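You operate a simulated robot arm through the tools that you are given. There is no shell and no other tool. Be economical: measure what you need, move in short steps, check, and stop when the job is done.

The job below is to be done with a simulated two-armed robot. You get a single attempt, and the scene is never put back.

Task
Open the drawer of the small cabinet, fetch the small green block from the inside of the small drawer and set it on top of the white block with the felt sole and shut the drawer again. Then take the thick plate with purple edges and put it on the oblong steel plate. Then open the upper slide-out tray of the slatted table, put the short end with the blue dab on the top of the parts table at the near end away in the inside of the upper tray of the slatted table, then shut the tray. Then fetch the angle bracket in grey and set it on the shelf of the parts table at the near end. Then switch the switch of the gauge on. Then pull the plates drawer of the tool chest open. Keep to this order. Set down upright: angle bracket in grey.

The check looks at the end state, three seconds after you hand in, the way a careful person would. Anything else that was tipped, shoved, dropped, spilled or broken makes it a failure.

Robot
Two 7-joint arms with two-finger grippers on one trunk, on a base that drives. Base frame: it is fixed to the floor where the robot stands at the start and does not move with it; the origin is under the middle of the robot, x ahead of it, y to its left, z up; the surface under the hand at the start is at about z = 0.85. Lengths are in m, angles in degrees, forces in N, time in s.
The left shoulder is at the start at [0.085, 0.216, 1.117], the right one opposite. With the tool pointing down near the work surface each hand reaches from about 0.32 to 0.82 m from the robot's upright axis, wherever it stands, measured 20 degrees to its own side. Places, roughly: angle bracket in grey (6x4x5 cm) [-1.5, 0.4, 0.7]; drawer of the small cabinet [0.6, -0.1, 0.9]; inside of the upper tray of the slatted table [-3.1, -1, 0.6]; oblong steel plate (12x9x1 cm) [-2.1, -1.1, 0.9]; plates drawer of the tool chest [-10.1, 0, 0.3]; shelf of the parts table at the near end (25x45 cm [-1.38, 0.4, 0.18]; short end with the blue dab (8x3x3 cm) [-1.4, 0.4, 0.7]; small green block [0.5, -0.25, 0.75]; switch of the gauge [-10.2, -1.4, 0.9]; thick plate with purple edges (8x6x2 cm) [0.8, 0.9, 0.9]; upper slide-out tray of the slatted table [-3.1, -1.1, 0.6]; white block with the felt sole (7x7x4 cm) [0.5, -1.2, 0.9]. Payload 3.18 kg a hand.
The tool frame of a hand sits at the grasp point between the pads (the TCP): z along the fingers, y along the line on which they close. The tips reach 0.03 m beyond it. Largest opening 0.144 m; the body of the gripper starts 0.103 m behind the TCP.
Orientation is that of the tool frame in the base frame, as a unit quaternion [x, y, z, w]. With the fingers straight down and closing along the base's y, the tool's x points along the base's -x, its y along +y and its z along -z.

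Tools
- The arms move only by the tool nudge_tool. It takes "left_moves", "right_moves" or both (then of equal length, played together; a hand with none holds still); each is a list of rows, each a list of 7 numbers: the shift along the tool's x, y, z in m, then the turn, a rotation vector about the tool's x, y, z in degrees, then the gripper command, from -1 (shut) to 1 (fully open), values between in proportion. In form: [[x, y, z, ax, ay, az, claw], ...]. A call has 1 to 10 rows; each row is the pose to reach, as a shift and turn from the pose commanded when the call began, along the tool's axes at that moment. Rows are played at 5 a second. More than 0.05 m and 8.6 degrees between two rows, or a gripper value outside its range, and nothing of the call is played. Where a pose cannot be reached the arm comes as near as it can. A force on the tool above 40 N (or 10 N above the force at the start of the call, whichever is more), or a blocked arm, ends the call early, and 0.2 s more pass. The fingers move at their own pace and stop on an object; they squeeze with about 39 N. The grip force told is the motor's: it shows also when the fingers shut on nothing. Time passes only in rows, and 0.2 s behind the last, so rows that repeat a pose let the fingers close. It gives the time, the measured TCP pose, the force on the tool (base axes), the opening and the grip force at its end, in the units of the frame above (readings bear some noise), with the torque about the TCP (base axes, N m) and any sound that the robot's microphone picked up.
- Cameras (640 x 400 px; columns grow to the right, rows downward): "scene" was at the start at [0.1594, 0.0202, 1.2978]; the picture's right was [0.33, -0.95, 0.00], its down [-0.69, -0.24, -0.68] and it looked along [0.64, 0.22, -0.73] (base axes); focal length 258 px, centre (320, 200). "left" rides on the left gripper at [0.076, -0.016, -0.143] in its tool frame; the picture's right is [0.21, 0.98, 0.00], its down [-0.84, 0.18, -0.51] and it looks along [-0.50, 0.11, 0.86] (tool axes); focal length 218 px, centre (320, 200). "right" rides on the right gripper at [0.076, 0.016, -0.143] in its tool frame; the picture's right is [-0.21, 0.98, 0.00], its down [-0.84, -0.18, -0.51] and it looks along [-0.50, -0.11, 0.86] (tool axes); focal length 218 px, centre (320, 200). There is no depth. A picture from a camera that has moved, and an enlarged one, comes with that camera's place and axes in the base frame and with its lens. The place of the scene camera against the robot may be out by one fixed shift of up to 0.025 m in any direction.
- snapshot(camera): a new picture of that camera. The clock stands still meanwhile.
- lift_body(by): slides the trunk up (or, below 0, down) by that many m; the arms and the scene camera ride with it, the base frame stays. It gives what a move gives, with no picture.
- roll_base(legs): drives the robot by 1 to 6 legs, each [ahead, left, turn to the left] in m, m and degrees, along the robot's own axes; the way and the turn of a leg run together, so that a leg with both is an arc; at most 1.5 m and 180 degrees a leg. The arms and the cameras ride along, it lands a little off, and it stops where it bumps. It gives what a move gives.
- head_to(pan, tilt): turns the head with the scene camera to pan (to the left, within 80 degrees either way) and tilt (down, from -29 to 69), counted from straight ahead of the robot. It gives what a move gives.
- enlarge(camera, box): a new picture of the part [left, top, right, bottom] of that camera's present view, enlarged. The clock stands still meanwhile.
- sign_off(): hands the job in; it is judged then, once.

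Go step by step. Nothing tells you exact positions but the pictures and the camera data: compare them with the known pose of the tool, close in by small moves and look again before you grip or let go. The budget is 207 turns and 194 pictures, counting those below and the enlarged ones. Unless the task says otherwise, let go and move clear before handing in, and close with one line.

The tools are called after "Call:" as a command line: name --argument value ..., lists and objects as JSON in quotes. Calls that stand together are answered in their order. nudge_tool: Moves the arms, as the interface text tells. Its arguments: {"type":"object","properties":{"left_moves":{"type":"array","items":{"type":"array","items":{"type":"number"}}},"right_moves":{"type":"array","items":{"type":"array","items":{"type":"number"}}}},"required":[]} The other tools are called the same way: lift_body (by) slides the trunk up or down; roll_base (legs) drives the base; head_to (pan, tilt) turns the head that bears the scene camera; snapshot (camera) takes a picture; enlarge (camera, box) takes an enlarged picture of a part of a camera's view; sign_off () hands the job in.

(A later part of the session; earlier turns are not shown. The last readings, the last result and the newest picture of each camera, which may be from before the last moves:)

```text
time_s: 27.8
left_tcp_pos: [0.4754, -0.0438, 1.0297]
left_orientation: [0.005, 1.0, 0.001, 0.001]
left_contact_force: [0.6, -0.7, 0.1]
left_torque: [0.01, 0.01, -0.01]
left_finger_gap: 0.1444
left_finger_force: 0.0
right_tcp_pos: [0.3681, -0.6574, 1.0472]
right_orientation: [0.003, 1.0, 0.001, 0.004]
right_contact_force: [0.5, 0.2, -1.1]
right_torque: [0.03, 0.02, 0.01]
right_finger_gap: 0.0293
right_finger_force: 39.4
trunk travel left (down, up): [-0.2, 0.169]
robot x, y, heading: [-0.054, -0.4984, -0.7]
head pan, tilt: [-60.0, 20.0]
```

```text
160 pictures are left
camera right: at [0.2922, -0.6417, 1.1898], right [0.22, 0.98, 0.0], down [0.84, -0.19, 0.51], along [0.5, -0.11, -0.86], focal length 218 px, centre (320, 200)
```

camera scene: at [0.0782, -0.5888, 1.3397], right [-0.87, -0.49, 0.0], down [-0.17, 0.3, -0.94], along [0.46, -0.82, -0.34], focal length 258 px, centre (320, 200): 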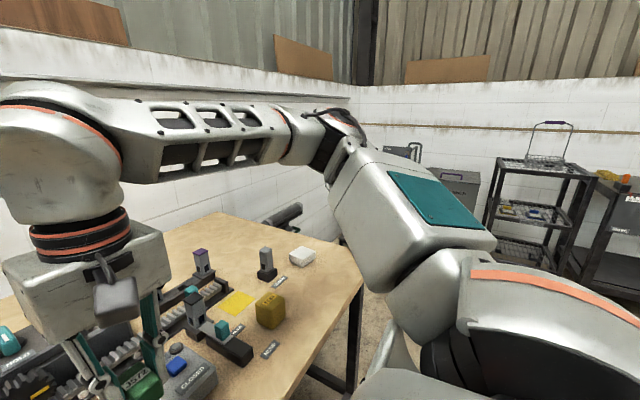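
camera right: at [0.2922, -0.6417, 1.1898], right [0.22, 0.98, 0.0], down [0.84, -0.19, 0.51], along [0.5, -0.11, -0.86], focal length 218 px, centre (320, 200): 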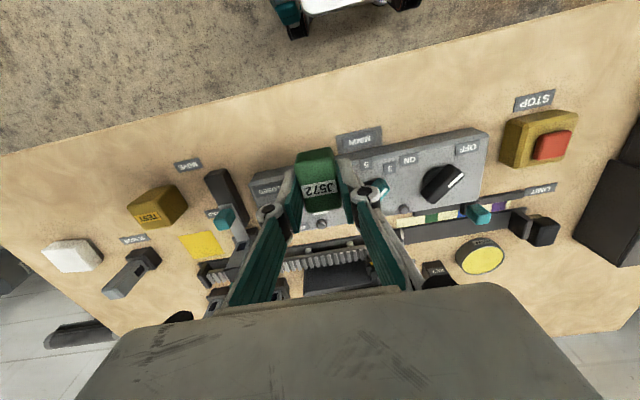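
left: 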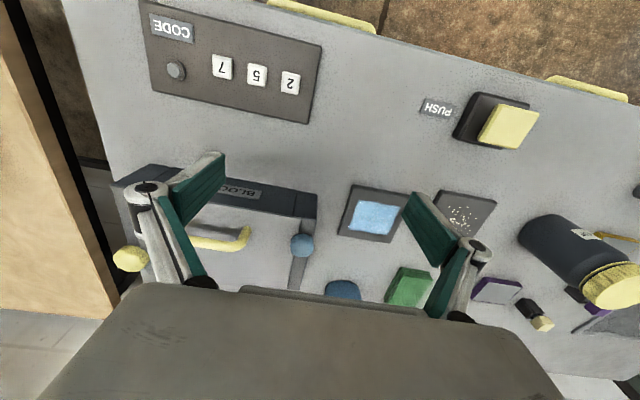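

The white block is at about (0.48, -1.17) with its top near z 0.89. I drive another 0.5 m right.

Call:
roll_base --legs '[[0, -0.5, 0.7]]'

Call:
head_to --pan -20 --tilt 50

Call:
snapshot --camera "scene"

Call:
snapshot --camera "right"

```text
time_s: 32.6
left_tcp_pos: [0.47, -0.5341, 1.0307]
left_orientation: [0.001, 1.0, -0.001, 0.0]
left_contact_force: [0.2, 0.2, -0.2]
left_torque: [-0.01, 0.01, -0.02]
left_finger_gap: 0.1439
left_finger_force: 0.0
right_tcp_pos: [0.3674, -1.1498, 1.0468]
right_orientation: [0.002, 1.0, 0.002, 0.004]
right_contact_force: [0.0, 0.4, -1.5]
right_torque: [0.0, 0.0, -0.01]
right_finger_gap: 0.0292
right_finger_force: 38.6
trunk travel left (down, up): [-0.2, 0.169]
robot x, y, heading: [-0.0574, -0.9957, -0.4]
head pan, tilt: [-60.0, 20.0]
```

```text
time_s: 33.7
left_tcp_pos: [0.4709, -0.5337, 1.0303]
left_orientation: [0.002, 1.0, 0.001, 0.0]
left_contact_force: [0.3, 0.0, -0.2]
left_torque: [-0.01, -0.01, -0.03]
left_finger_gap: 0.1441
left_finger_force: 0.1
right_tcp_pos: [0.3676, -1.1497, 1.0472]
right_orientation: [0.002, 1.0, 0.002, 0.003]
right_contact_force: [0.3, -0.3, 0.1]
right_torque: [-0.02, 0.02, 0.0]
right_finger_gap: 0.0296
right_finger_force: 38.5
trunk travel left (down, up): [-0.2, 0.169]
robot x, y, heading: [-0.054, -0.9941, -0.2]
head pan, tilt: [-20.0, 50.0]
```

```text
159 pictures are left
camera scene: at [0.1016, -1.0274, 1.2941], right [-0.35, -0.94, 0.0], down [-0.72, 0.27, -0.64], along [0.6, -0.22, -0.77], focal length 258 px, centre (320, 200)
```

scene: 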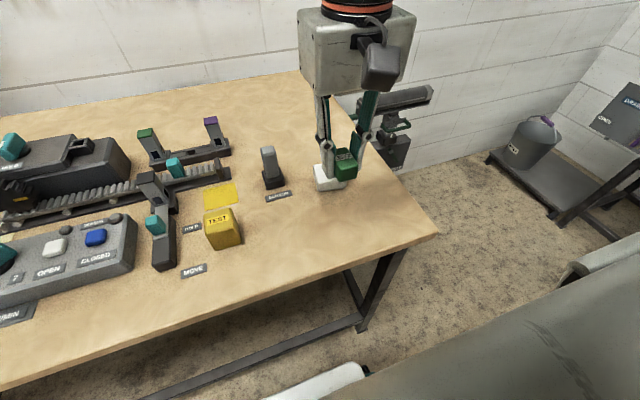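

```text
158 pictures are left
camera right: at [0.2899, -1.1335, 1.1898], right [0.21, 0.98, 0.0], down [0.84, -0.18, 0.51], along [0.5, -0.1, -0.86], focal length 218 px, centre (320, 200)
```

right: 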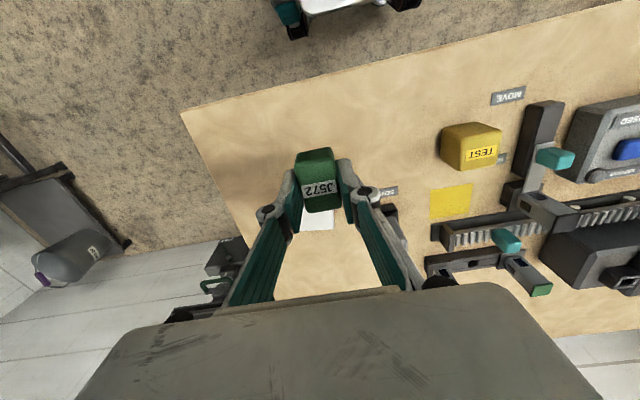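

The white block is partly hidden behind the held block. I shift the hand 7 cm left to get a clean view.

Call:
nudge_tool --right_moves '[[-0.01, 0.035, 0, 0, 0, 0, -1], [-0.02, 0.075, 0, 0, 0, 0, -1], [-0.02, 0.075, 0, 0, 0, 0, -1]]'

Call:
enlarge --camera "right" --box '[160, 100, 400, 250]'

Call:
enlarge --camera "scene" --box '[240, 110, 400, 210]'

```text
time_s: 34.5
left_tcp_pos: [0.4718, -0.5343, 1.0316]
left_orientation: [0.001, 1.0, 0.0, 0.0]
left_contact_force: [0.9, -1.1, 0.3]
left_torque: [-0.02, 0.02, 0.03]
left_finger_gap: 0.144
left_finger_force: 0.1
right_tcp_pos: [0.385, -1.0749, 1.0486]
right_orientation: [0.002, 1.0, 0.002, 0.004]
right_contact_force: [0.8, -0.4, 0.1]
right_torque: [0.05, 0.01, 0.02]
right_finger_gap: 0.0293
right_finger_force: 39.3
trunk travel left (down, up): [-0.2, 0.169]
robot x, y, heading: [-0.0562, -0.9944, -0.4]
head pan, tilt: [-20.0, 50.0]
```

```text
2.67 times, centred on (280, 175) of right
camera zoom: at [0.3081, -1.0585, 1.1914], right [0.21, 0.98, 0.0], down [0.84, -0.18, 0.51], along [0.5, -0.1, -0.86], focal length 582 px, centre (427, 267)
```

zoom: 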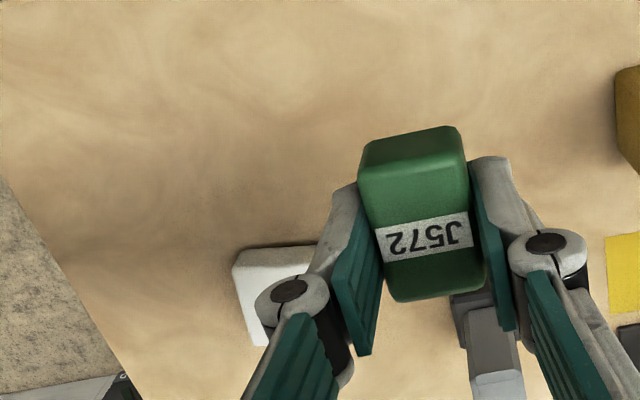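

```text
4.00 times, centred on (320, 160) of scene
camera zoom: at [0.1015, -1.028, 1.2941], right [-0.35, -0.94, 0.0], down [-0.72, 0.27, -0.64], along [0.6, -0.22, -0.77], focal length 1031 px, centre (320, 360)
```

zoom: 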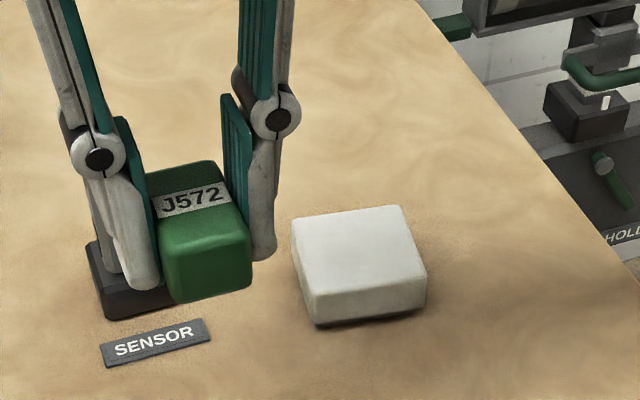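

The white block's top centre is about (0.489, -1.18). I move over it at z≈0.97 and check.

Call:
nudge_tool --right_moves '[[-0.03, -0.03, 0, 0, 0, 0, -1], [-0.06, -0.06, 0, 0, 0, 0, -1], [-0.09, -0.085, 0, 0, 0, 0, -1], [-0.106, -0.104, 0.02, 0, 0, 0, -1], [-0.106, -0.104, 0.05, 0, 0, 0, -1], [-0.106, -0.104, 0.08, 0, 0, 0, -1]]'

Call:
enlarge --camera "right" --box '[200, 100, 440, 250]'

Call:
enlarge --camera "scene" --box '[240, 110, 400, 210]'

```text
time_s: 35.9
left_tcp_pos: [0.4719, -0.5356, 1.0324]
left_orientation: [0.002, 1.0, 0.0, 0.0]
left_contact_force: [0.1, -0.5, -0.5]
left_torque: [0.01, 0.01, -0.01]
left_finger_gap: 0.1441
left_finger_force: 0.1
right_tcp_pos: [0.4936, -1.1803, 0.9677]
right_orientation: [0.002, 1.0, 0.001, 0.002]
right_contact_force: [0.5, 0.3, -0.9]
right_torque: [0.03, 0.02, -0.05]
right_finger_gap: 0.0294
right_finger_force: 39.2
trunk travel left (down, up): [-0.2, 0.169]
robot x, y, heading: [-0.0546, -0.9939, -0.2]
head pan, tilt: [-20.0, 50.0]
```

```text
2.67 times, centred on (320, 175) of right
camera zoom: at [0.4164, -1.1641, 1.1099], right [0.21, 0.98, 0.0], down [0.84, -0.18, 0.51], along [0.5, -0.11, -0.86], focal length 582 px, centre (320, 267)
```

zoom: 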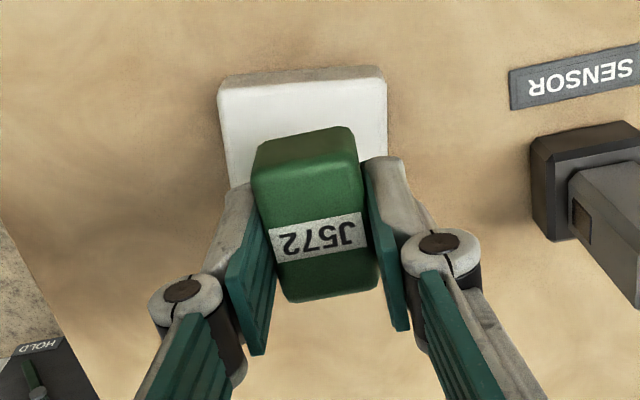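

```text
4.00 times, centred on (320, 160) of scene
camera zoom: at [0.1022, -1.0277, 1.2939], right [-0.35, -0.94, 0.0], down [-0.72, 0.26, -0.64], along [0.6, -0.22, -0.77], focal length 1031 px, centre (320, 360)
```

zoom: 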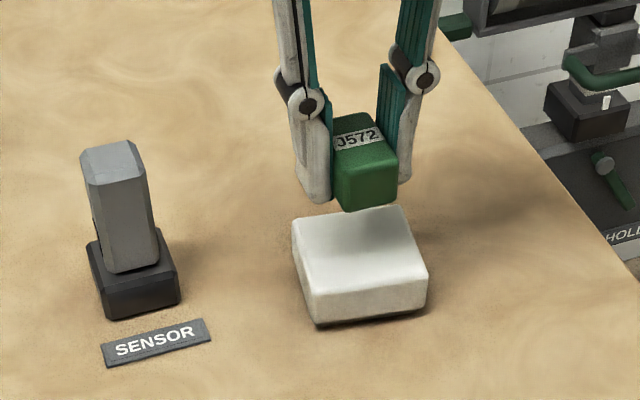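

The block sits over the white block's middle to within a few mm. I lower it in small steps until it touches.

Call:
nudge_tool --right_moves '[[-0.003, -0.004, 0.015, 0, 0, 0, -1], [-0.003, -0.004, 0.03, 0, 0, 0, -1], [-0.003, -0.004, 0.037, 0, 0, 0, -1], [-0.003, -0.004, 0.04, 0, 0, 0, -1], [-0.003, -0.004, 0.043, 0, 0, 0, -1]]'

Call:
enlarge --camera "scene" --box '[240, 110, 400, 210]'

```text
time_s: 37.1
left_tcp_pos: [0.4718, -0.5332, 1.0317]
left_orientation: [0.002, 1.0, 0.0, 0.0]
left_contact_force: [-0.8, 0.0, 0.5]
left_torque: [0.01, -0.02, -0.05]
left_finger_gap: 0.1438
left_finger_force: 0.0
right_tcp_pos: [0.497, -1.1832, 0.924]
right_orientation: [0.002, 1.0, 0.002, 0.004]
right_contact_force: [0.5, 0.8, -0.3]
right_torque: [-0.01, -0.03, -0.01]
right_finger_gap: 0.0291
right_finger_force: 39.4
trunk travel left (down, up): [-0.2, 0.169]
robot x, y, heading: [-0.0542, -0.9929, -0.2]
head pan, tilt: [-20.0, 50.0]
```

```text
4.00 times, centred on (320, 160) of scene
camera zoom: at [0.1017, -1.0274, 1.2941], right [-0.35, -0.94, 0.0], down [-0.72, 0.26, -0.64], along [0.6, -0.22, -0.77], focal length 1031 px, centre (320, 360)
```

zoom: 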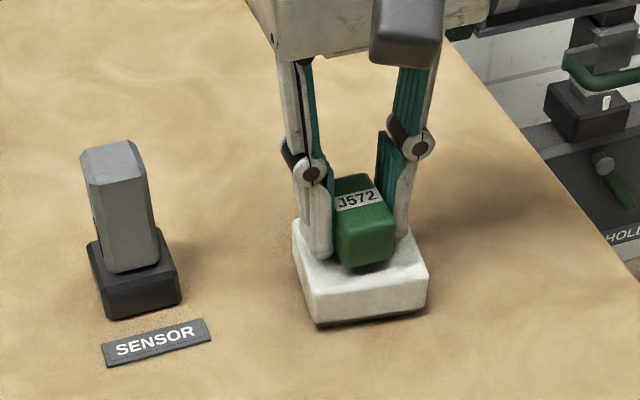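

There is no contact yet. I keep lowering in 2 mm steps.

Call:
nudge_tool --right_moves '[[0, 0, 0.002, 0, 0, 0, -1], [0, 0, 0.004, 0, 0, 0, -1], [0, 0, 0.006, 0, 0, 0, -1]]'

```text
time_s: 37.9
left_tcp_pos: [0.4708, -0.5342, 1.0301]
left_orientation: [0.002, 1.0, -0.001, -0.001]
left_contact_force: [-0.3, -0.6, 0.1]
left_torque: [0.02, -0.03, 0.0]
left_finger_gap: 0.1437
left_finger_force: 0.1
right_tcp_pos: [0.4966, -1.1824, 0.9182]
right_orientation: [0.002, 1.0, 0.001, 0.002]
right_contact_force: [-1.0, 0.5, -0.7]
right_torque: [0.01, 0.04, 0.01]
right_finger_gap: 0.0293
right_finger_force: 38.7
trunk travel left (down, up): [-0.2, 0.169]
robot x, y, heading: [-0.0541, -0.9959, 0.0]
head pan, tilt: [-20.0, 50.0]
```

Call:
nudge_tool --right_moves '[[0, 0, 0.002, 0, 0, 0, -1], [0, 0, 0.004, 0, 0, 0, -1]]'

Call:
enlarge --camera "scene" --box '[280, 130, 380, 193]'

```text
time_s: 38.5
left_tcp_pos: [0.4709, -0.5342, 1.031]
left_orientation: [0.002, 1.0, 0.0, 0.0]
left_contact_force: [0.2, -0.1, -0.4]
left_torque: [-0.01, 0.02, 0.01]
left_finger_gap: 0.144
left_finger_force: 0.1
right_tcp_pos: [0.4951, -1.1834, 0.915]
right_orientation: [0.001, 1.0, 0.001, 0.003]
right_contact_force: [-0.3, -1.5, 4.2]
right_torque: [-0.14, 0.09, 0.01]
right_finger_gap: 0.0292
right_finger_force: 38.8
trunk travel left (down, up): [-0.2, 0.169]
robot x, y, heading: [-0.05, -0.9996, -0.1]
head pan, tilt: [-20.0, 50.0]
```

```text
6.35 times, centred on (330, 162) of scene
camera zoom: at [0.1012, -1.0275, 1.2943], right [-0.35, -0.94, 0.0], down [-0.72, 0.26, -0.64], along [0.6, -0.22, -0.77], focal length 1637 px, centre (256, 444)
```

zoom: 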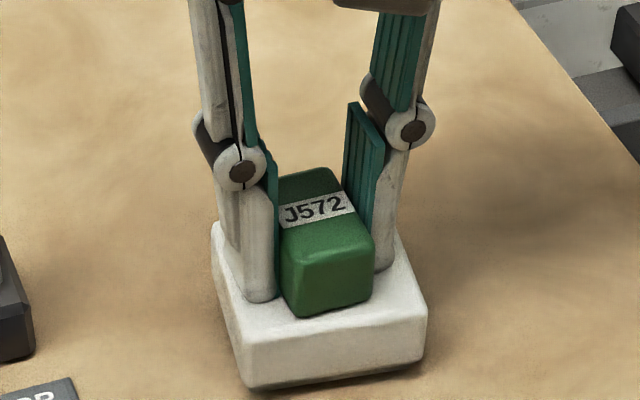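

There is light contact and the block sits well centred. I open slowly and rise.

Call:
nudge_tool --right_moves '[[0, 0, 0, 0, 0, 0, -0.55], [0, 0, 0, 0, 0, 0, -0.3], [0, 0, -0.02, 0, 0, 0, -0.3], [0, 0, -0.06, 0, 0, 0, -0.3], [0, 0, -0.1, 0, 0, 0, -0.3], [0.03, 0, -0.13, 0, 0, 0, -0.3]]'

Call:
enlarge --camera "scene" --box '[280, 130, 380, 193]'

```text
time_s: 39.9
left_tcp_pos: [0.4705, -0.5342, 1.0328]
left_orientation: [0.002, 1.0, 0.001, 0.001]
left_contact_force: [0.6, 0.0, 0.6]
left_torque: [0.0, 0.0, -0.01]
left_finger_gap: 0.1436
left_finger_force: 0.0
right_tcp_pos: [0.4642, -1.1816, 1.0447]
right_orientation: [0.002, 1.0, 0.002, 0.004]
right_contact_force: [-0.3, -0.7, 0.1]
right_torque: [0.0, 0.0, 0.0]
right_finger_gap: 0.0504
right_finger_force: 0.1
trunk travel left (down, up): [-0.2, 0.169]
robot x, y, heading: [-0.0546, -0.9959, -0.5]
head pan, tilt: [-20.0, 50.0]
```

```text
6.35 times, centred on (330, 162) of scene
camera zoom: at [0.1002, -1.0277, 1.2945], right [-0.35, -0.94, 0.0], down [-0.72, 0.26, -0.64], along [0.6, -0.22, -0.77], focal length 1637 px, centre (256, 444)
```

zoom: 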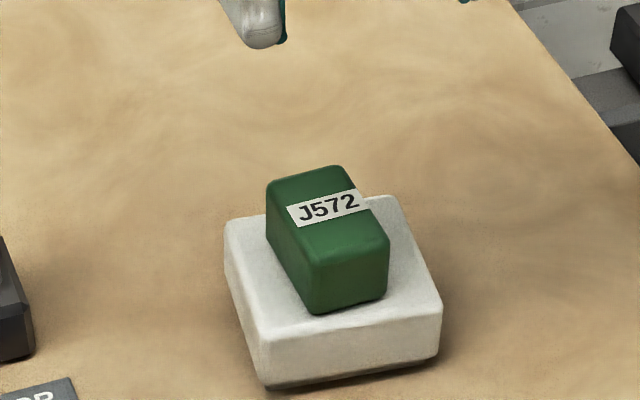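

The green block rests on the white one. I drive back left to the cabinet to close the drawer.

Call:
roll_base --legs '[[0, 0.99, 0.3]]'

Call:
snapshot --camera "scene"

Call:
snapshot --camera "right"

```text
time_s: 48.9
left_tcp_pos: [0.4741, 0.4599, 1.0303]
left_orientation: [0.002, 1.0, 0.0, 0.0]
left_contact_force: [-0.3, 0.3, -0.1]
left_torque: [0.01, -0.02, -0.04]
left_finger_gap: 0.1439
left_finger_force: 0.1
right_tcp_pos: [0.4704, -0.1872, 1.0436]
right_orientation: [0.002, 1.0, 0.001, 0.003]
right_contact_force: [0.4, -1.5, -0.4]
right_torque: [0.0, -0.05, -0.02]
right_finger_gap: 0.0506
right_finger_force: 0.1
trunk travel left (down, up): [-0.2, 0.169]
robot x, y, heading: [-0.0512, 0.0016, -0.0]
head pan, tilt: [-20.0, 50.0]
```

```text
150 pictures are left
camera scene: at [0.1053, -0.033, 1.2941], right [-0.35, -0.94, 0.0], down [-0.72, 0.26, -0.64], along [0.6, -0.22, -0.77], focal length 258 px, centre (320, 200)
```

scene: 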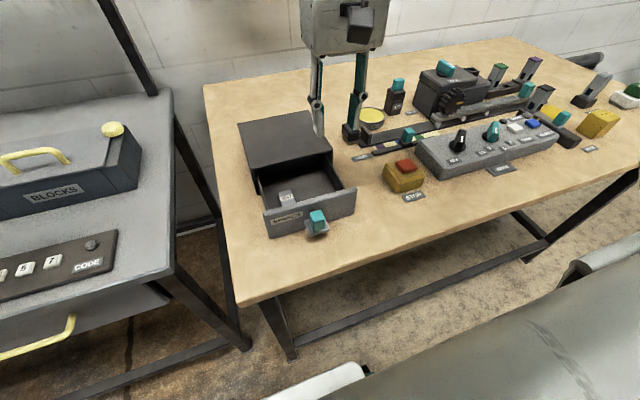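

```text
149 pictures are left
camera right: at [0.3938, -0.1718, 1.1868], right [0.21, 0.98, 0.0], down [0.84, -0.18, 0.51], along [0.5, -0.1, -0.86], focal length 218 px, centre (320, 200)
```

right: 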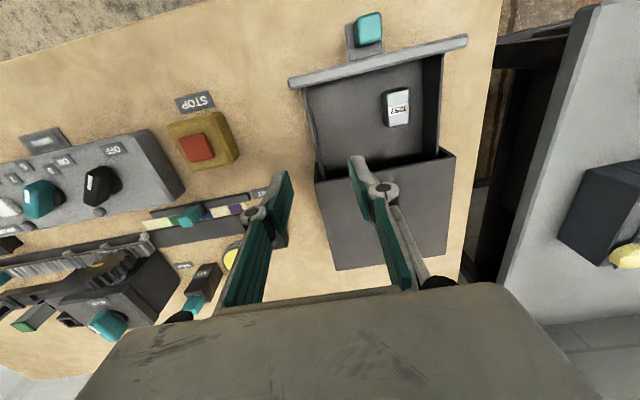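

The knob is at about (0.367, -0.116). I move above it, come down straddling it, and grip.

Call:
nudge_tool --right_moves '[[0.035, 0.024, 0, 0, 0, 0, 0], [0.07, 0.048, 0, 0, 0, 0, 0], [0.104, 0.071, 0, 0, 0, 0, 0], [0.104, 0.071, 0.04, 0, 0, 0, 0], [0.104, 0.071, 0.075, 0, 0, 0, 0]]'

Call:
snapshot --camera "right"

```text
time_s: 50.1
left_tcp_pos: [0.4759, 0.4595, 1.0308]
left_orientation: [0.002, 1.0, 0.0, 0.0]
left_contact_force: [-0.6, -0.6, 0.1]
left_torque: [-0.02, -0.02, 0.0]
left_finger_gap: 0.1441
left_finger_force: 0.1
right_tcp_pos: [0.3688, -0.1173, 0.969]
right_orientation: [0.001, 1.0, 0.002, 0.003]
right_contact_force: [-0.2, 0.3, -0.3]
right_torque: [-0.01, 0.01, 0.01]
right_finger_gap: 0.0718
right_finger_force: 0.0
trunk travel left (down, up): [-0.2, 0.169]
robot x, y, heading: [-0.0536, -0.002, 0.0]
head pan, tilt: [-20.0, 50.0]
```

```text
148 pictures are left
camera right: at [0.2925, -0.1017, 1.1128], right [0.21, 0.98, 0.0], down [0.84, -0.18, 0.51], along [0.5, -0.1, -0.86], focal length 218 px, centre (320, 200)
```

right: 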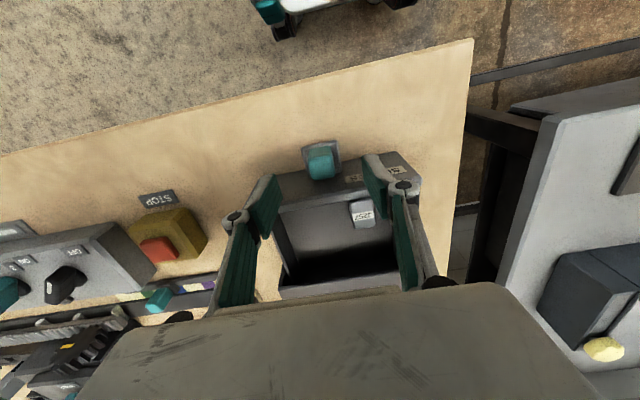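

The knob is centred between the fingers. I lower, close, then push the drawer in.

Call:
nudge_tool --right_moves '[[0.005, 0.001, 0.025, 0, 0, 0, 0], [0.005, 0.001, 0.042, 0, 0, 0, 0], [0.005, 0.001, 0.042, 0, 0, 0, -0.5], [0.005, 0.001, 0.042, 0, 0, 0, -1], [0.005, 0.001, 0.042, 0, 0, 0, -1]]'

Call:
snapshot --camera "right"

```text
time_s: 51.3
left_tcp_pos: [0.475, 0.4595, 1.03]
left_orientation: [0.002, 1.0, -0.001, 0.0]
left_contact_force: [0.1, 1.0, -0.7]
left_torque: [0.03, -0.02, 0.02]
left_finger_gap: 0.144
left_finger_force: 0.1
right_tcp_pos: [0.3626, -0.1153, 0.9271]
right_orientation: [0.002, 1.0, 0.001, 0.004]
right_contact_force: [-1.5, 0.4, -0.8]
right_torque: [0.04, -0.23, 0.23]
right_finger_gap: 0.0239
right_finger_force: 44.7
trunk travel left (down, up): [-0.2, 0.169]
robot x, y, heading: [-0.0518, 0.0009, -0.4]
head pan, tilt: [-20.0, 50.0]
```

```text
147 pictures are left
camera right: at [0.2867, -0.1002, 1.0697], right [0.21, 0.98, 0.0], down [0.84, -0.18, 0.51], along [0.5, -0.1, -0.86], focal length 218 px, centre (320, 200)
```

right: 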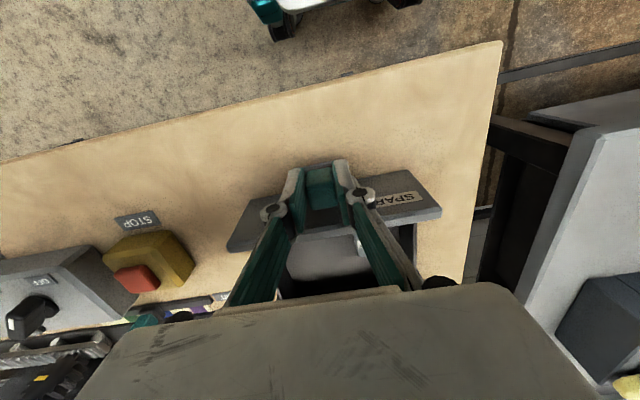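

The knob is gripped. I push the drawer in, slowing near the end.

Call:
nudge_tool --right_moves '[[-0.02, 0, 0, 0, 0, 0, -1], [-0.04, 0, 0, 0, 0, 0, -1], [-0.06, 0, 0, 0, 0, 0, -1], [-0.08, 0, 0, 0, 0, 0, -1], [-0.095, 0, 0, 0, 0, 0, -1], [-0.104, 0, 0, 0, 0, 0, -1], [-0.109, 0, 0, 0, 0, 0, -1], [-0.113, 0, 0, 0, 0, 0, -1]]'

Call:
enlarge --camera "scene" --box '[200, 90, 400, 250]'

```text
time_s: 53.1
left_tcp_pos: [0.473, 0.4593, 1.0326]
left_orientation: [0.001, 1.0, 0.0, 0.0]
left_contact_force: [0.7, -0.6, -0.5]
left_torque: [0.02, -0.01, 0.0]
left_finger_gap: 0.144
left_finger_force: 0.1
right_tcp_pos: [0.4733, -0.1154, 0.9271]
right_orientation: [0.0, 1.0, 0.001, 0.001]
right_contact_force: [-11.7, -7.7, -6.3]
right_torque: [-0.27, -0.9, 0.13]
right_finger_gap: 0.0238
right_finger_force: 44.8
trunk travel left (down, up): [-0.2, 0.169]
robot x, y, heading: [-0.0537, 0.0003, -0.0]
head pan, tilt: [-20.0, 50.0]
```

```text
2.50 times, centred on (300, 170) of scene
camera zoom: at [0.1044, -0.034, 1.2942], right [-0.35, -0.94, 0.0], down [-0.72, 0.27, -0.64], along [0.6, -0.22, -0.77], focal length 645 px, centre (370, 275)
```

zoom: 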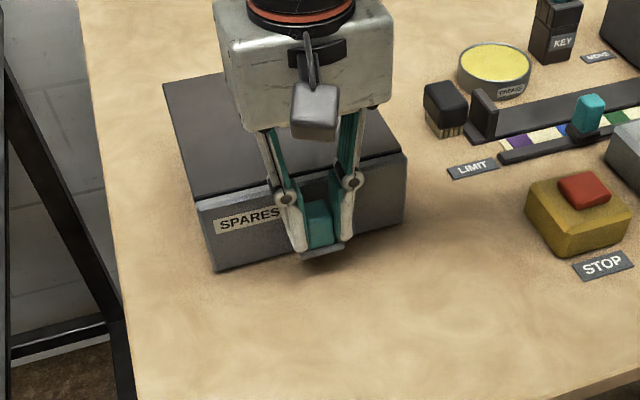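

The drawer is shut. I release, rise, and look for the purple-edged plate on the grey table.

Call:
nudge_tool --right_moves '[[0.003, 0, 0, 0, 0, 0, -0.4], [0.003, 0, 0, 0, 0, 0, 0.0], [0.003, 0, -0.04, 0, 0, 0, 0], [0.003, 0, -0.08, 0, 0, 0, 0], [0.03, 0, -0.13, 0, 0, 0, 0], [0.06, 0, -0.16, 0, 0, 0, 0]]'

Call:
enlarge --camera "scene" --box '[200, 90, 400, 250]'

Call:
head_to --pan 40 --tilt 40

Call:
snapshot --camera "scene"

Call:
snapshot --camera "left"

```text
refused: row 5 steps farther than a row can; nothing moved
```

```text
2.50 times, centred on (300, 170) of scene
camera zoom: at [0.1044, -0.034, 1.2942], right [-0.35, -0.94, 0.0], down [-0.72, 0.27, -0.64], along [0.6, -0.22, -0.77], focal length 645 px, centre (370, 275)
```

zoom: 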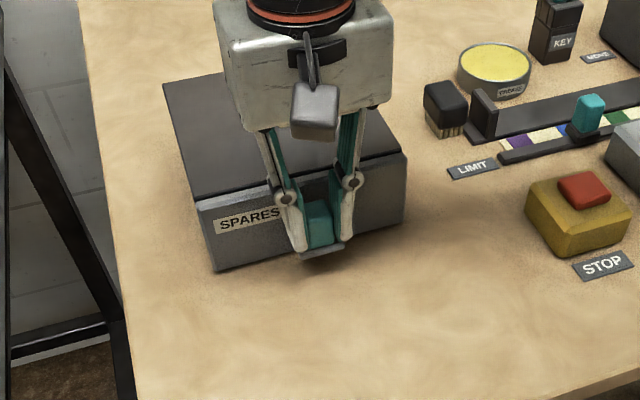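

```text
time_s: 54.4
left_tcp_pos: [0.4743, 0.4597, 1.0316]
left_orientation: [0.002, 1.0, 0.0, 0.001]
left_contact_force: [0.2, 0.3, -0.8]
left_torque: [0.0, 0.0, -0.02]
left_finger_gap: 0.1441
left_finger_force: 0.0
right_tcp_pos: [0.4736, -0.1159, 0.9266]
right_orientation: [0.002, 1.0, 0.001, 0.003]
right_contact_force: [-18.8, -7.8, -9.7]
right_torque: [-0.22, 1.04, 0.21]
right_finger_gap: 0.0237
right_finger_force: 44.8
trunk travel left (down, up): [-0.2, 0.169]
robot x, y, heading: [-0.0511, 0.0003, -0.2]
head pan, tilt: [40.0, 40.0]
```

```text
144 pictures are left
camera scene: at [0.0974, 0.047, 1.3084], right [0.64, -0.77, 0.0], down [-0.49, -0.41, -0.77], along [0.59, 0.49, -0.64], focal length 258 px, centre (320, 200)
```

scene: 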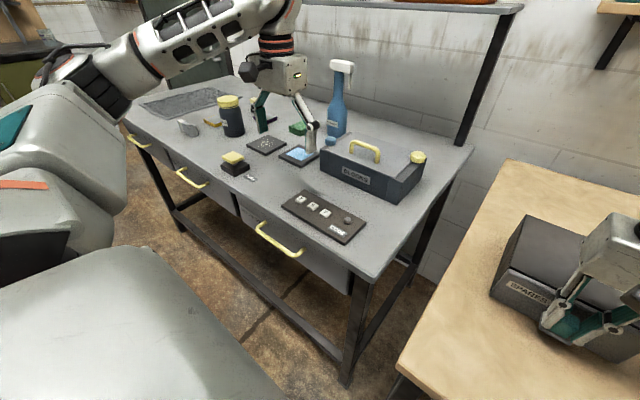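

```text
143 pictures are left
camera left: at [0.3978, 0.4444, 1.1749], right [-0.2, 0.98, 0.0], down [0.84, 0.18, 0.51], along [0.5, 0.1, -0.86], focal length 218 px, centre (320, 200)
```

left: 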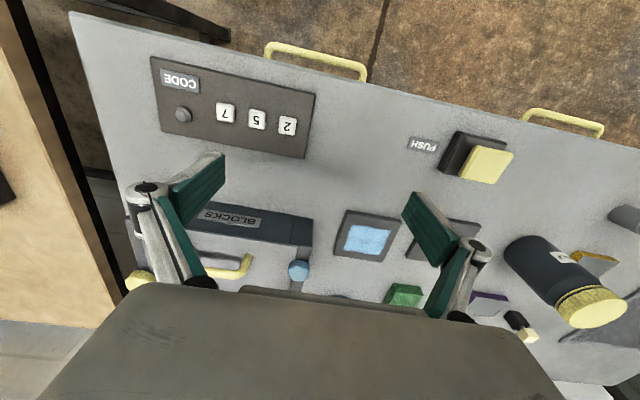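

The plate with purple edges is at about (0.76, 0.9) behind the jar. I release the knob, retract the right hand and raise the left hand for safe travel.

Call:
nudge_tool --right_moves '[[0.003, 0, 0, 0, 0, 0, -0.4], [0.003, 0, 0, 0, 0, 0, 0.0], [0.003, 0, -0.04, 0, 0, 0, 0], [0.003, 0, -0.08, 0, 0, 0, 0], [0.03, 0, -0.11, 0, 0, 0, 0], [0.06, 0, -0.14, 0, 0, 0, 0], [0.08, 0, -0.18, 0, 0, 0, 0]]' --left_moves '[[0, 0, -0.02, 0, 0, 0, 1], [0, 0, -0.04, 0, 0, 0, 1], [0, 0, -0.06, 0, 0, 0, 1], [0, 0, -0.08, 0, 0, 0, 1], [0, 0, -0.1, 0, 0, 0, 1], [0, 0, -0.11, 0, 0, 0, 1], [0, 0, -0.12, 0, 0, 0, 1]]'

Call:
snapshot --camera "right"

Call:
snapshot --camera "left"

```text
time_s: 56.0
left_tcp_pos: [0.473, 0.4698, 1.1287]
left_orientation: [-0.001, 1.0, 0.0, 0.004]
left_contact_force: [0.4, 0.6, -1.3]
left_torque: [-0.08, -0.03, 0.02]
left_finger_gap: 0.144
left_finger_force: 0.1
left hand out of reach, approached as far as the arm can: row 5, 6, 7
right_tcp_pos: [0.3919, -0.1135, 1.1085]
right_orientation: [0.001, 1.0, 0.0, 0.004]
right_contact_force: [0.1, -0.4, -0.3]
right_torque: [-0.06, 0.02, -0.05]
right_finger_gap: 0.0719
right_finger_force: 0.0
trunk travel left (down, up): [-0.2, 0.169]
robot x, y, heading: [-0.0509, 0.0024, -0.0]
head pan, tilt: [40.0, 40.0]
```

```text
142 pictures are left
camera right: at [0.3142, -0.0986, 1.251], right [0.21, 0.98, 0.0], down [0.84, -0.18, 0.51], along [0.5, -0.11, -0.86], focal length 218 px, centre (320, 200)
```

right: 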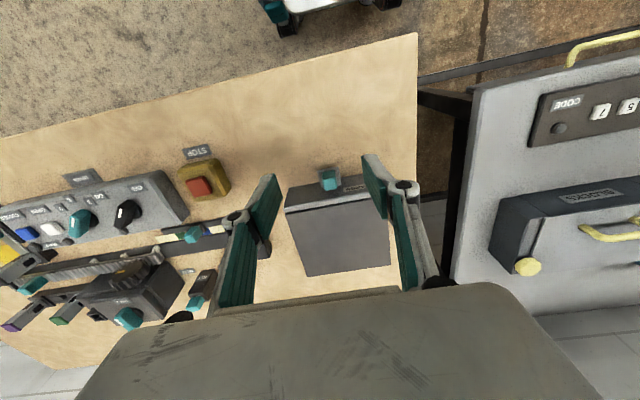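

```text
141 pictures are left
camera left: at [0.396, 0.4546, 1.2717], right [-0.21, 0.98, 0.0], down [0.84, 0.18, 0.51], along [0.5, 0.11, -0.86], focal length 218 px, centre (320, 200)
```

left: 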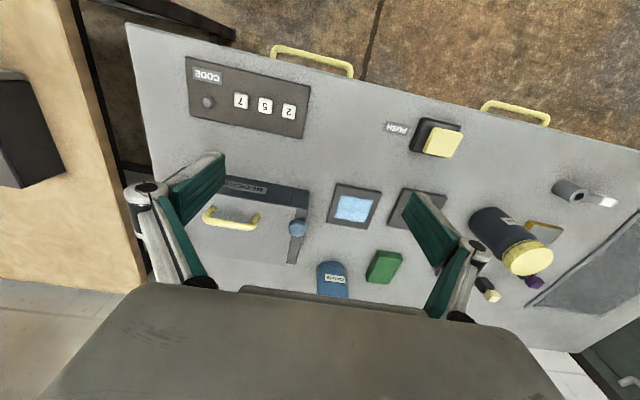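

The drawer is clearly shut. I drive left along the tables' front to stand before the plate.

Call:
roll_base --legs '[[0, 0.66, 0]]'

Call:
head_to --pan 15 --tilt 45

Call:
snapshot --camera "scene"

Call:
snapshot --camera "left"

```text
time_s: 62.2
left_tcp_pos: [0.4741, 1.1262, 1.1301]
left_orientation: [-0.003, 1.0, 0.002, 0.004]
left_contact_force: [0.2, -0.5, 1.0]
left_torque: [-0.02, 0.0, 0.0]
left_finger_gap: 0.1439
left_finger_force: 0.0
right_tcp_pos: [0.394, 0.5415, 1.1079]
right_orientation: [0.0, 1.0, 0.002, 0.004]
right_contact_force: [-0.1, 0.0, -0.8]
right_torque: [0.0, -0.01, 0.02]
right_finger_gap: 0.0715
right_finger_force: 0.0
trunk travel left (down, up): [-0.2, 0.169]
robot x, y, heading: [-0.0501, 0.6558, 0.5]
head pan, tilt: [40.0, 40.0]
```

```text
time_s: 63.1
left_tcp_pos: [0.4735, 1.1267, 1.1293]
left_orientation: [-0.004, 1.0, 0.0, 0.005]
left_contact_force: [0.1, -0.1, -0.4]
left_torque: [0.03, 0.02, 0.0]
left_finger_gap: 0.1438
left_finger_force: 0.1
right_tcp_pos: [0.3938, 0.5418, 1.1082]
right_orientation: [0.001, 1.0, 0.002, 0.004]
right_contact_force: [0.0, -0.1, -0.7]
right_torque: [0.01, 0.0, 0.02]
right_finger_gap: 0.0719
right_finger_force: 0.1
trunk travel left (down, up): [-0.2, 0.169]
robot x, y, heading: [-0.051, 0.6511, 0.2]
head pan, tilt: [15.0, 45.0]
```

```text
140 pictures are left
camera scene: at [0.1128, 0.6714, 1.301], right [0.26, -0.97, 0.0], down [-0.68, -0.18, -0.71], along [0.68, 0.18, -0.71], focal length 258 px, centre (320, 200)
```

scene: 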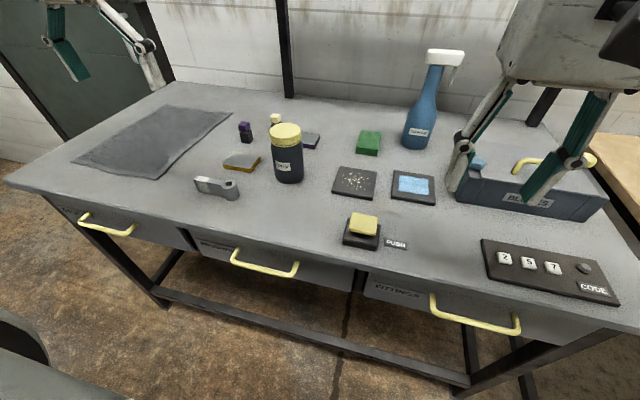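

```text
139 pictures are left
camera left: at [0.3961, 1.1105, 1.2722], right [-0.21, 0.98, 0.0], down [0.84, 0.18, 0.51], along [0.5, 0.11, -0.86], focal length 218 px, centre (320, 200)
```

left: 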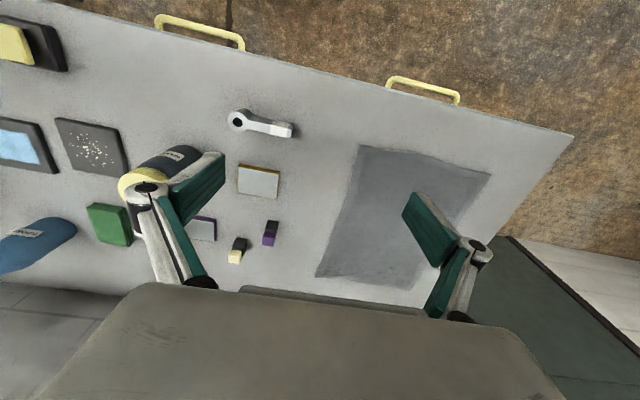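

The plate (purple edges, thick) is at about (0.77, 0.89), behind the jar at (0.6, 0.89). I move 0.1 m forward and bring the left hand above it.

Call:
roll_base --legs '[[0.1, 0, 0]]'

Call:
nudge_tool --left_moves '[[-0.04, -0.02, 0, 0, 0, 0, 1], [-0.08, -0.04, 0, 0, 0, 0, 1], [-0.12, -0.06, 0, 0, 0, 0, 1], [-0.15, -0.09, 0, 0, 0, 0, 1], [-0.17, -0.13, 0, 0, 0, 0, 0.9], [-0.17, -0.17, 0, 0, 0, 0, 0.8]]'

Call:
snapshot --camera "left"

Call:
snapshot --camera "scene"

```text
time_s: 64.3
left_tcp_pos: [0.5709, 1.1268, 1.1306]
left_orientation: [-0.003, 1.0, 0.001, 0.004]
left_contact_force: [0.4, -0.2, -0.6]
left_torque: [0.02, 0.02, 0.03]
left_finger_gap: 0.1439
left_finger_force: 0.0
right_tcp_pos: [0.4908, 0.5417, 1.108]
right_orientation: [0.0, 1.0, 0.001, 0.003]
right_contact_force: [1.0, 0.6, -0.8]
right_torque: [0.02, 0.04, -0.03]
right_finger_gap: 0.072
right_finger_force: 0.0
trunk travel left (down, up): [-0.2, 0.169]
robot x, y, heading: [0.0447, 0.6554, -0.0]
head pan, tilt: [15.0, 45.0]
```

```text
time_s: 65.7
left_tcp_pos: [0.7422, 0.9547, 1.1309]
left_orientation: [-0.002, 1.0, 0.001, 0.005]
left_contact_force: [0.1, 0.6, -0.8]
left_torque: [0.04, 0.02, -0.02]
left_finger_gap: 0.1294
left_finger_force: 0.0
right_tcp_pos: [0.4908, 0.541, 1.108]
right_orientation: [0.0, 1.0, 0.002, 0.003]
right_contact_force: [0.4, -0.1, -0.2]
right_torque: [-0.01, -0.03, 0.0]
right_finger_gap: 0.0722
right_finger_force: 0.2
trunk travel left (down, up): [-0.2, 0.169]
robot x, y, heading: [0.0489, 0.6558, 0.1]
head pan, tilt: [15.0, 45.0]
```

```text
138 pictures are left
camera left: at [0.6649, 0.94, 1.2742], right [-0.21, 0.98, 0.0], down [0.84, 0.18, 0.52], along [0.5, 0.11, -0.86], focal length 218 px, centre (320, 200)
```

left: 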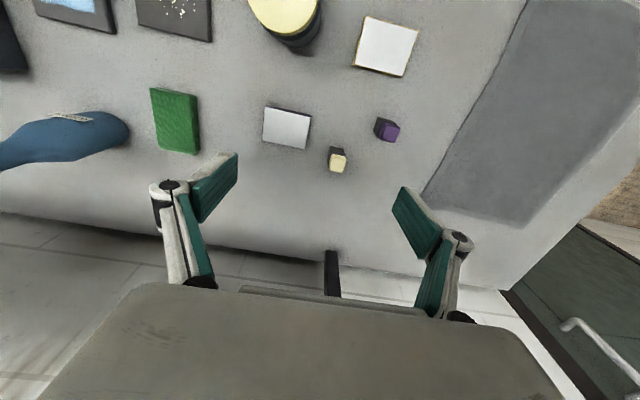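

```text
137 pictures are left
camera scene: at [0.2101, 0.6706, 1.3011], right [0.26, -0.97, 0.0], down [-0.68, -0.18, -0.71], along [0.68, 0.18, -0.71], focal length 258 px, centre (320, 200)
```

scene: 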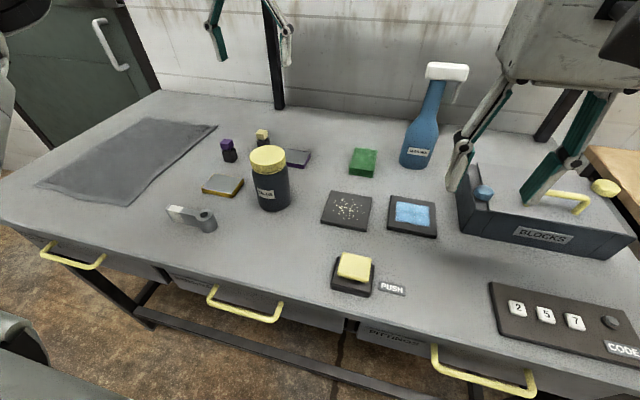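

The plate is aligned with y (8 cm along y, 6 cm along x), centred near (0.765, 0.902). I descend above it for a closer look.

Call:
nudge_tool --left_moves '[[-0.012, -0.027, 0.02, 0, 0, 0, 0.6], [-0.023, -0.053, 0.04, 0, 0, 0, 0.53], [-0.023, -0.053, 0.08, 0, 0, 0, 0.53], [-0.023, -0.053, 0.12, 0, 0, 0, 0.53], [-0.023, -0.053, 0.15, 0, 0, 0, 0.53], [-0.023, -0.053, 0.18, 0, 0, 0, 0.53]]'

Call:
snapshot --camera "left"

Call:
snapshot --camera "scene"

```text
time_s: 67.1
left_tcp_pos: [0.7692, 0.9039, 0.9504]
left_orientation: [-0.002, 1.0, 0.001, 0.003]
left_contact_force: [-0.3, 0.3, 0.3]
left_torque: [0.02, 0.04, 0.0]
left_finger_gap: 0.1102
left_finger_force: 0.0
right_tcp_pos: [0.4918, 0.5408, 1.1073]
right_orientation: [0.0, 1.0, 0.002, 0.002]
right_contact_force: [0.3, -0.8, 0.8]
right_torque: [0.03, 0.0, 0.01]
right_finger_gap: 0.0722
right_finger_force: 0.0
trunk travel left (down, up): [-0.2, 0.169]
robot x, y, heading: [0.0462, 0.6543, -0.1]
head pan, tilt: [15.0, 45.0]
```

```text
136 pictures are left
camera left: at [0.691, 0.8879, 1.0923], right [-0.21, 0.98, 0.0], down [0.84, 0.18, 0.51], along [0.5, 0.11, -0.86], focal length 218 px, centre (320, 200)
```

left: 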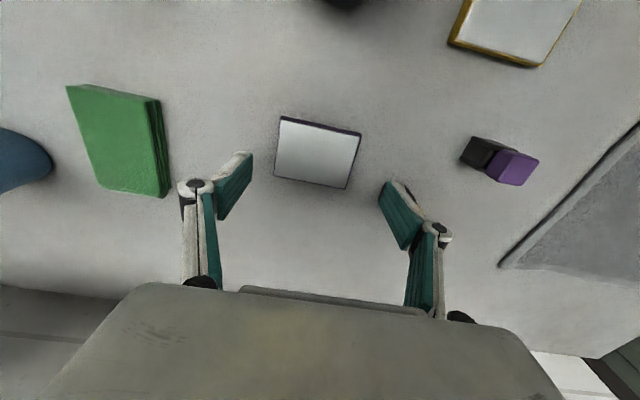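

```text
135 pictures are left
camera scene: at [0.2112, 0.6714, 1.3008], right [0.26, -0.97, 0.0], down [-0.68, -0.18, -0.71], along [0.68, 0.18, -0.71], focal length 258 px, centre (320, 200)
```

scene: 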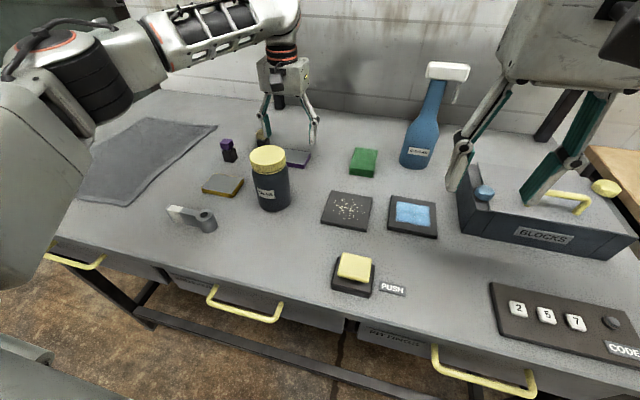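

The plate centre is at about (0.765, 0.900). I narrow the opening to 10 cm to stay clear of the small yellow post and lower.

Call:
nudge_tool --left_moves '[[0.004, -0.004, 0.0, 0, 0, 0, 0.36], [0.004, -0.004, 0.025, 0, 0, 0, 0.36], [0.004, -0.004, 0.045, 0, 0, 0, 0.36], [0.004, -0.004, 0.058, 0, 0, 0, 0.36], [0.004, -0.004, 0.065, 0, 0, 0, 0.36]]'

Call:
snapshot --camera "left"

Call:
enlarge --camera "scene" --box '[210, 100, 370, 200]'

```text
time_s: 68.3
left_tcp_pos: [0.7645, 0.9004, 0.885]
left_orientation: [-0.002, 1.0, 0.0, 0.005]
left_contact_force: [-0.3, -0.8, -0.4]
left_torque: [-0.01, -0.03, 0.03]
left_finger_gap: 0.0979
left_finger_force: 0.0
right_tcp_pos: [0.4914, 0.541, 1.1068]
right_orientation: [0.0, 1.0, 0.001, 0.003]
right_contact_force: [0.1, 0.7, 0.0]
right_torque: [-0.01, 0.03, -0.04]
right_finger_gap: 0.0721
right_finger_force: 0.0
trunk travel left (down, up): [-0.2, 0.169]
robot x, y, heading: [0.052, 0.6573, 0.0]
head pan, tilt: [15.0, 45.0]
```

```text
134 pictures are left
camera left: at [0.6871, 0.8843, 1.0277], right [-0.21, 0.98, 0.0], down [0.84, 0.18, 0.51], along [0.5, 0.11, -0.86], focal length 218 px, centre (320, 200)
```

left: 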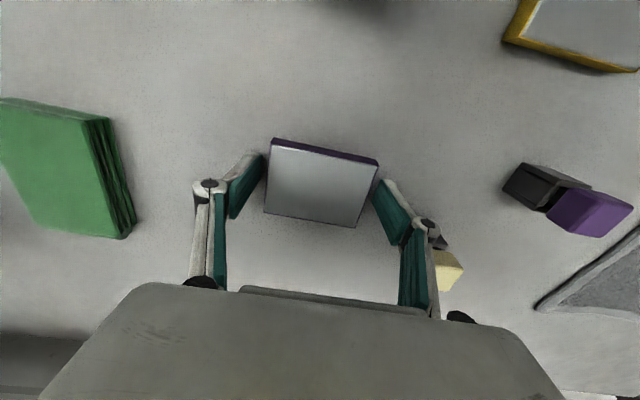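

```text
4.00 times, centred on (290, 150) of scene
camera zoom: at [0.2103, 0.6713, 1.3011], right [0.26, -0.97, 0.0], down [-0.68, -0.18, -0.71], along [0.68, 0.18, -0.71], focal length 1031 px, centre (440, 400)
```

zoom: 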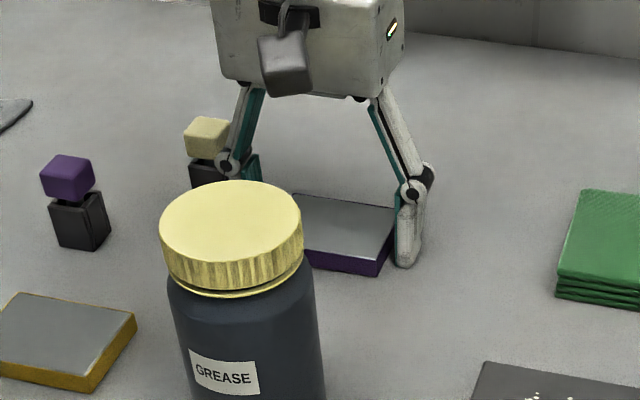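

The plate is centred between the fingers. I close on it and lift slowly.

Call:
nudge_tool --left_moves '[[0, 0, 0, 0, 0, 0, 0.1], [0, 0, 0, 0, 0, 0, -0.5], [0, 0, 0, 0, 0, 0, -1], [0, 0, 0, 0, 0, 0, -1], [0, 0, -0.006, 0, 0, 0, -1], [0, 0, -0.015, 0, 0, 0, -1], [0, 0, -0.03, 0, 0, 0, -1]]'

Call:
snapshot --camera "left"

```text
time_s: 69.9
left_tcp_pos: [0.7625, 0.9, 0.9151]
left_orientation: [-0.002, 1.0, 0.001, 0.003]
left_contact_force: [0.0, 0.5, -5.5]
left_torque: [-0.05, 0.0, 0.04]
left_finger_gap: 0.0795
left_finger_force: 38.8
right_tcp_pos: [0.4916, 0.5419, 1.1071]
right_orientation: [0.0, 1.0, 0.001, 0.004]
right_contact_force: [-0.3, 0.3, 0.4]
right_torque: [-0.02, -0.01, -0.01]
right_finger_gap: 0.0719
right_finger_force: 0.0
trunk travel left (down, up): [-0.2, 0.169]
robot x, y, heading: [0.0476, 0.655, 0.1]
head pan, tilt: [15.0, 45.0]
```

```text
132 pictures are left
camera left: at [0.6857, 0.8848, 1.0572], right [-0.21, 0.98, 0.0], down [0.84, 0.18, 0.51], along [0.5, 0.11, -0.86], focal length 218 px, centre (320, 200)
```

left: 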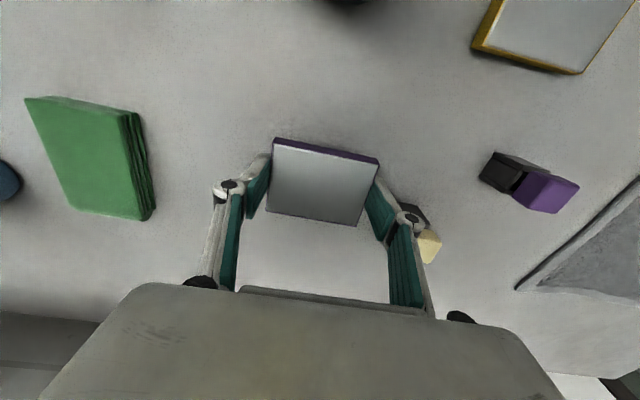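

The plate is held securely. I lift it above the jar's height and draw it in.

Call:
nudge_tool --left_moves '[[0, 0, -0.04, 0, 0, 0, -1], [0, 0, -0.08, 0, 0, 0, -1], [0, 0, -0.12, 0, 0, 0, -1], [0, 0, -0.16, 0, 0, 0, -1], [0, 0, -0.2, 0, 0, 0, -1], [0.04, 0, -0.215, 0, 0, 0, -1], [0.08, 0, -0.215, 0, 0, 0, -1], [0.12, 0, -0.215, 0, 0, 0, -1], [0.16, 0, -0.215, 0, 0, 0, -1], [0.2, 0, -0.215, 0, 0, 0, -1]]'

Call:
roll_base --legs '[[-0.6, 0, 0]]'

Call:
head_to --pan 0 --tilt 20

Call:
snapshot --camera "scene"

```text
time_s: 72.1
left_tcp_pos: [0.5725, 0.8994, 1.1262]
left_orientation: [-0.004, 1.0, 0.0, 0.008]
left_contact_force: [0.4, 0.0, -6.6]
left_torque: [-0.03, 0.05, 0.0]
left_finger_gap: 0.0796
left_finger_force: 39.0
left hand out of reach, approached as far as the arm can: row 10
right_tcp_pos: [0.4914, 0.5413, 1.1071]
right_orientation: [0.001, 1.0, 0.002, 0.004]
right_contact_force: [-0.3, 0.0, 0.0]
right_torque: [-0.02, 0.01, -0.01]
right_finger_gap: 0.0722
right_finger_force: 0.1
trunk travel left (down, up): [-0.2, 0.169]
robot x, y, heading: [0.0452, 0.6552, -0.2]
head pan, tilt: [15.0, 45.0]
```

```text
time_s: 75.5
left_tcp_pos: [-0.0259, 0.8996, 1.1271]
left_orientation: [-0.002, 1.0, 0.0, 0.008]
left_contact_force: [-0.8, -0.5, -5.4]
left_torque: [-0.01, 0.03, -0.01]
left_finger_gap: 0.0793
left_finger_force: 38.5
right_tcp_pos: [-0.109, 0.5407, 1.1063]
right_orientation: [0.001, 1.0, 0.002, 0.004]
right_contact_force: [-0.2, -0.2, 0.4]
right_torque: [0.0, 0.01, 0.01]
right_finger_gap: 0.0719
right_finger_force: 0.1
trunk travel left (down, up): [-0.2, 0.169]
robot x, y, heading: [-0.555, 0.6544, -0.0]
head pan, tilt: [15.0, 45.0]
```

```text
time_s: 76.3
left_tcp_pos: [-0.0264, 0.8995, 1.126]
left_orientation: [-0.002, 1.0, 0.0, 0.008]
left_contact_force: [-0.2, -0.6, -6.2]
left_torque: [-0.03, 0.05, 0.0]
left_finger_gap: 0.0796
left_finger_force: 39.7
right_tcp_pos: [-0.1082, 0.5403, 1.1066]
right_orientation: [0.0, 1.0, 0.002, 0.003]
right_contact_force: [-0.5, -1.3, -0.5]
right_torque: [-0.02, 0.03, -0.01]
right_finger_gap: 0.0718
right_finger_force: 0.0
trunk travel left (down, up): [-0.2, 0.169]
robot x, y, heading: [-0.5528, 0.6533, -0.1]
head pan, tilt: [0.0, 20.0]
```

```text
131 pictures are left
camera scene: at [-0.3742, 0.6507, 1.3395], right [0.0, -1.0, 0.0], down [-0.34, 0.0, -0.94], along [0.94, 0.0, -0.34], focal length 258 px, centre (320, 200)
```

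scene: 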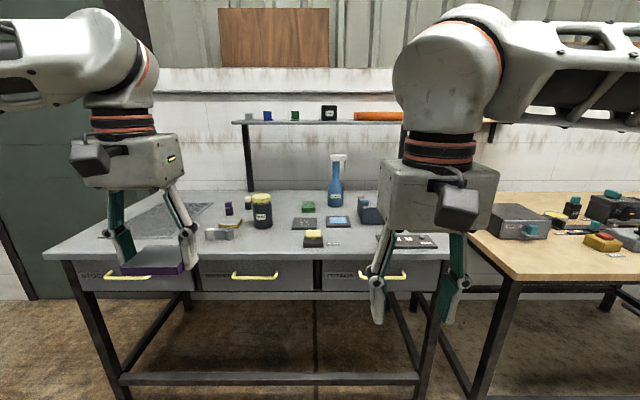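

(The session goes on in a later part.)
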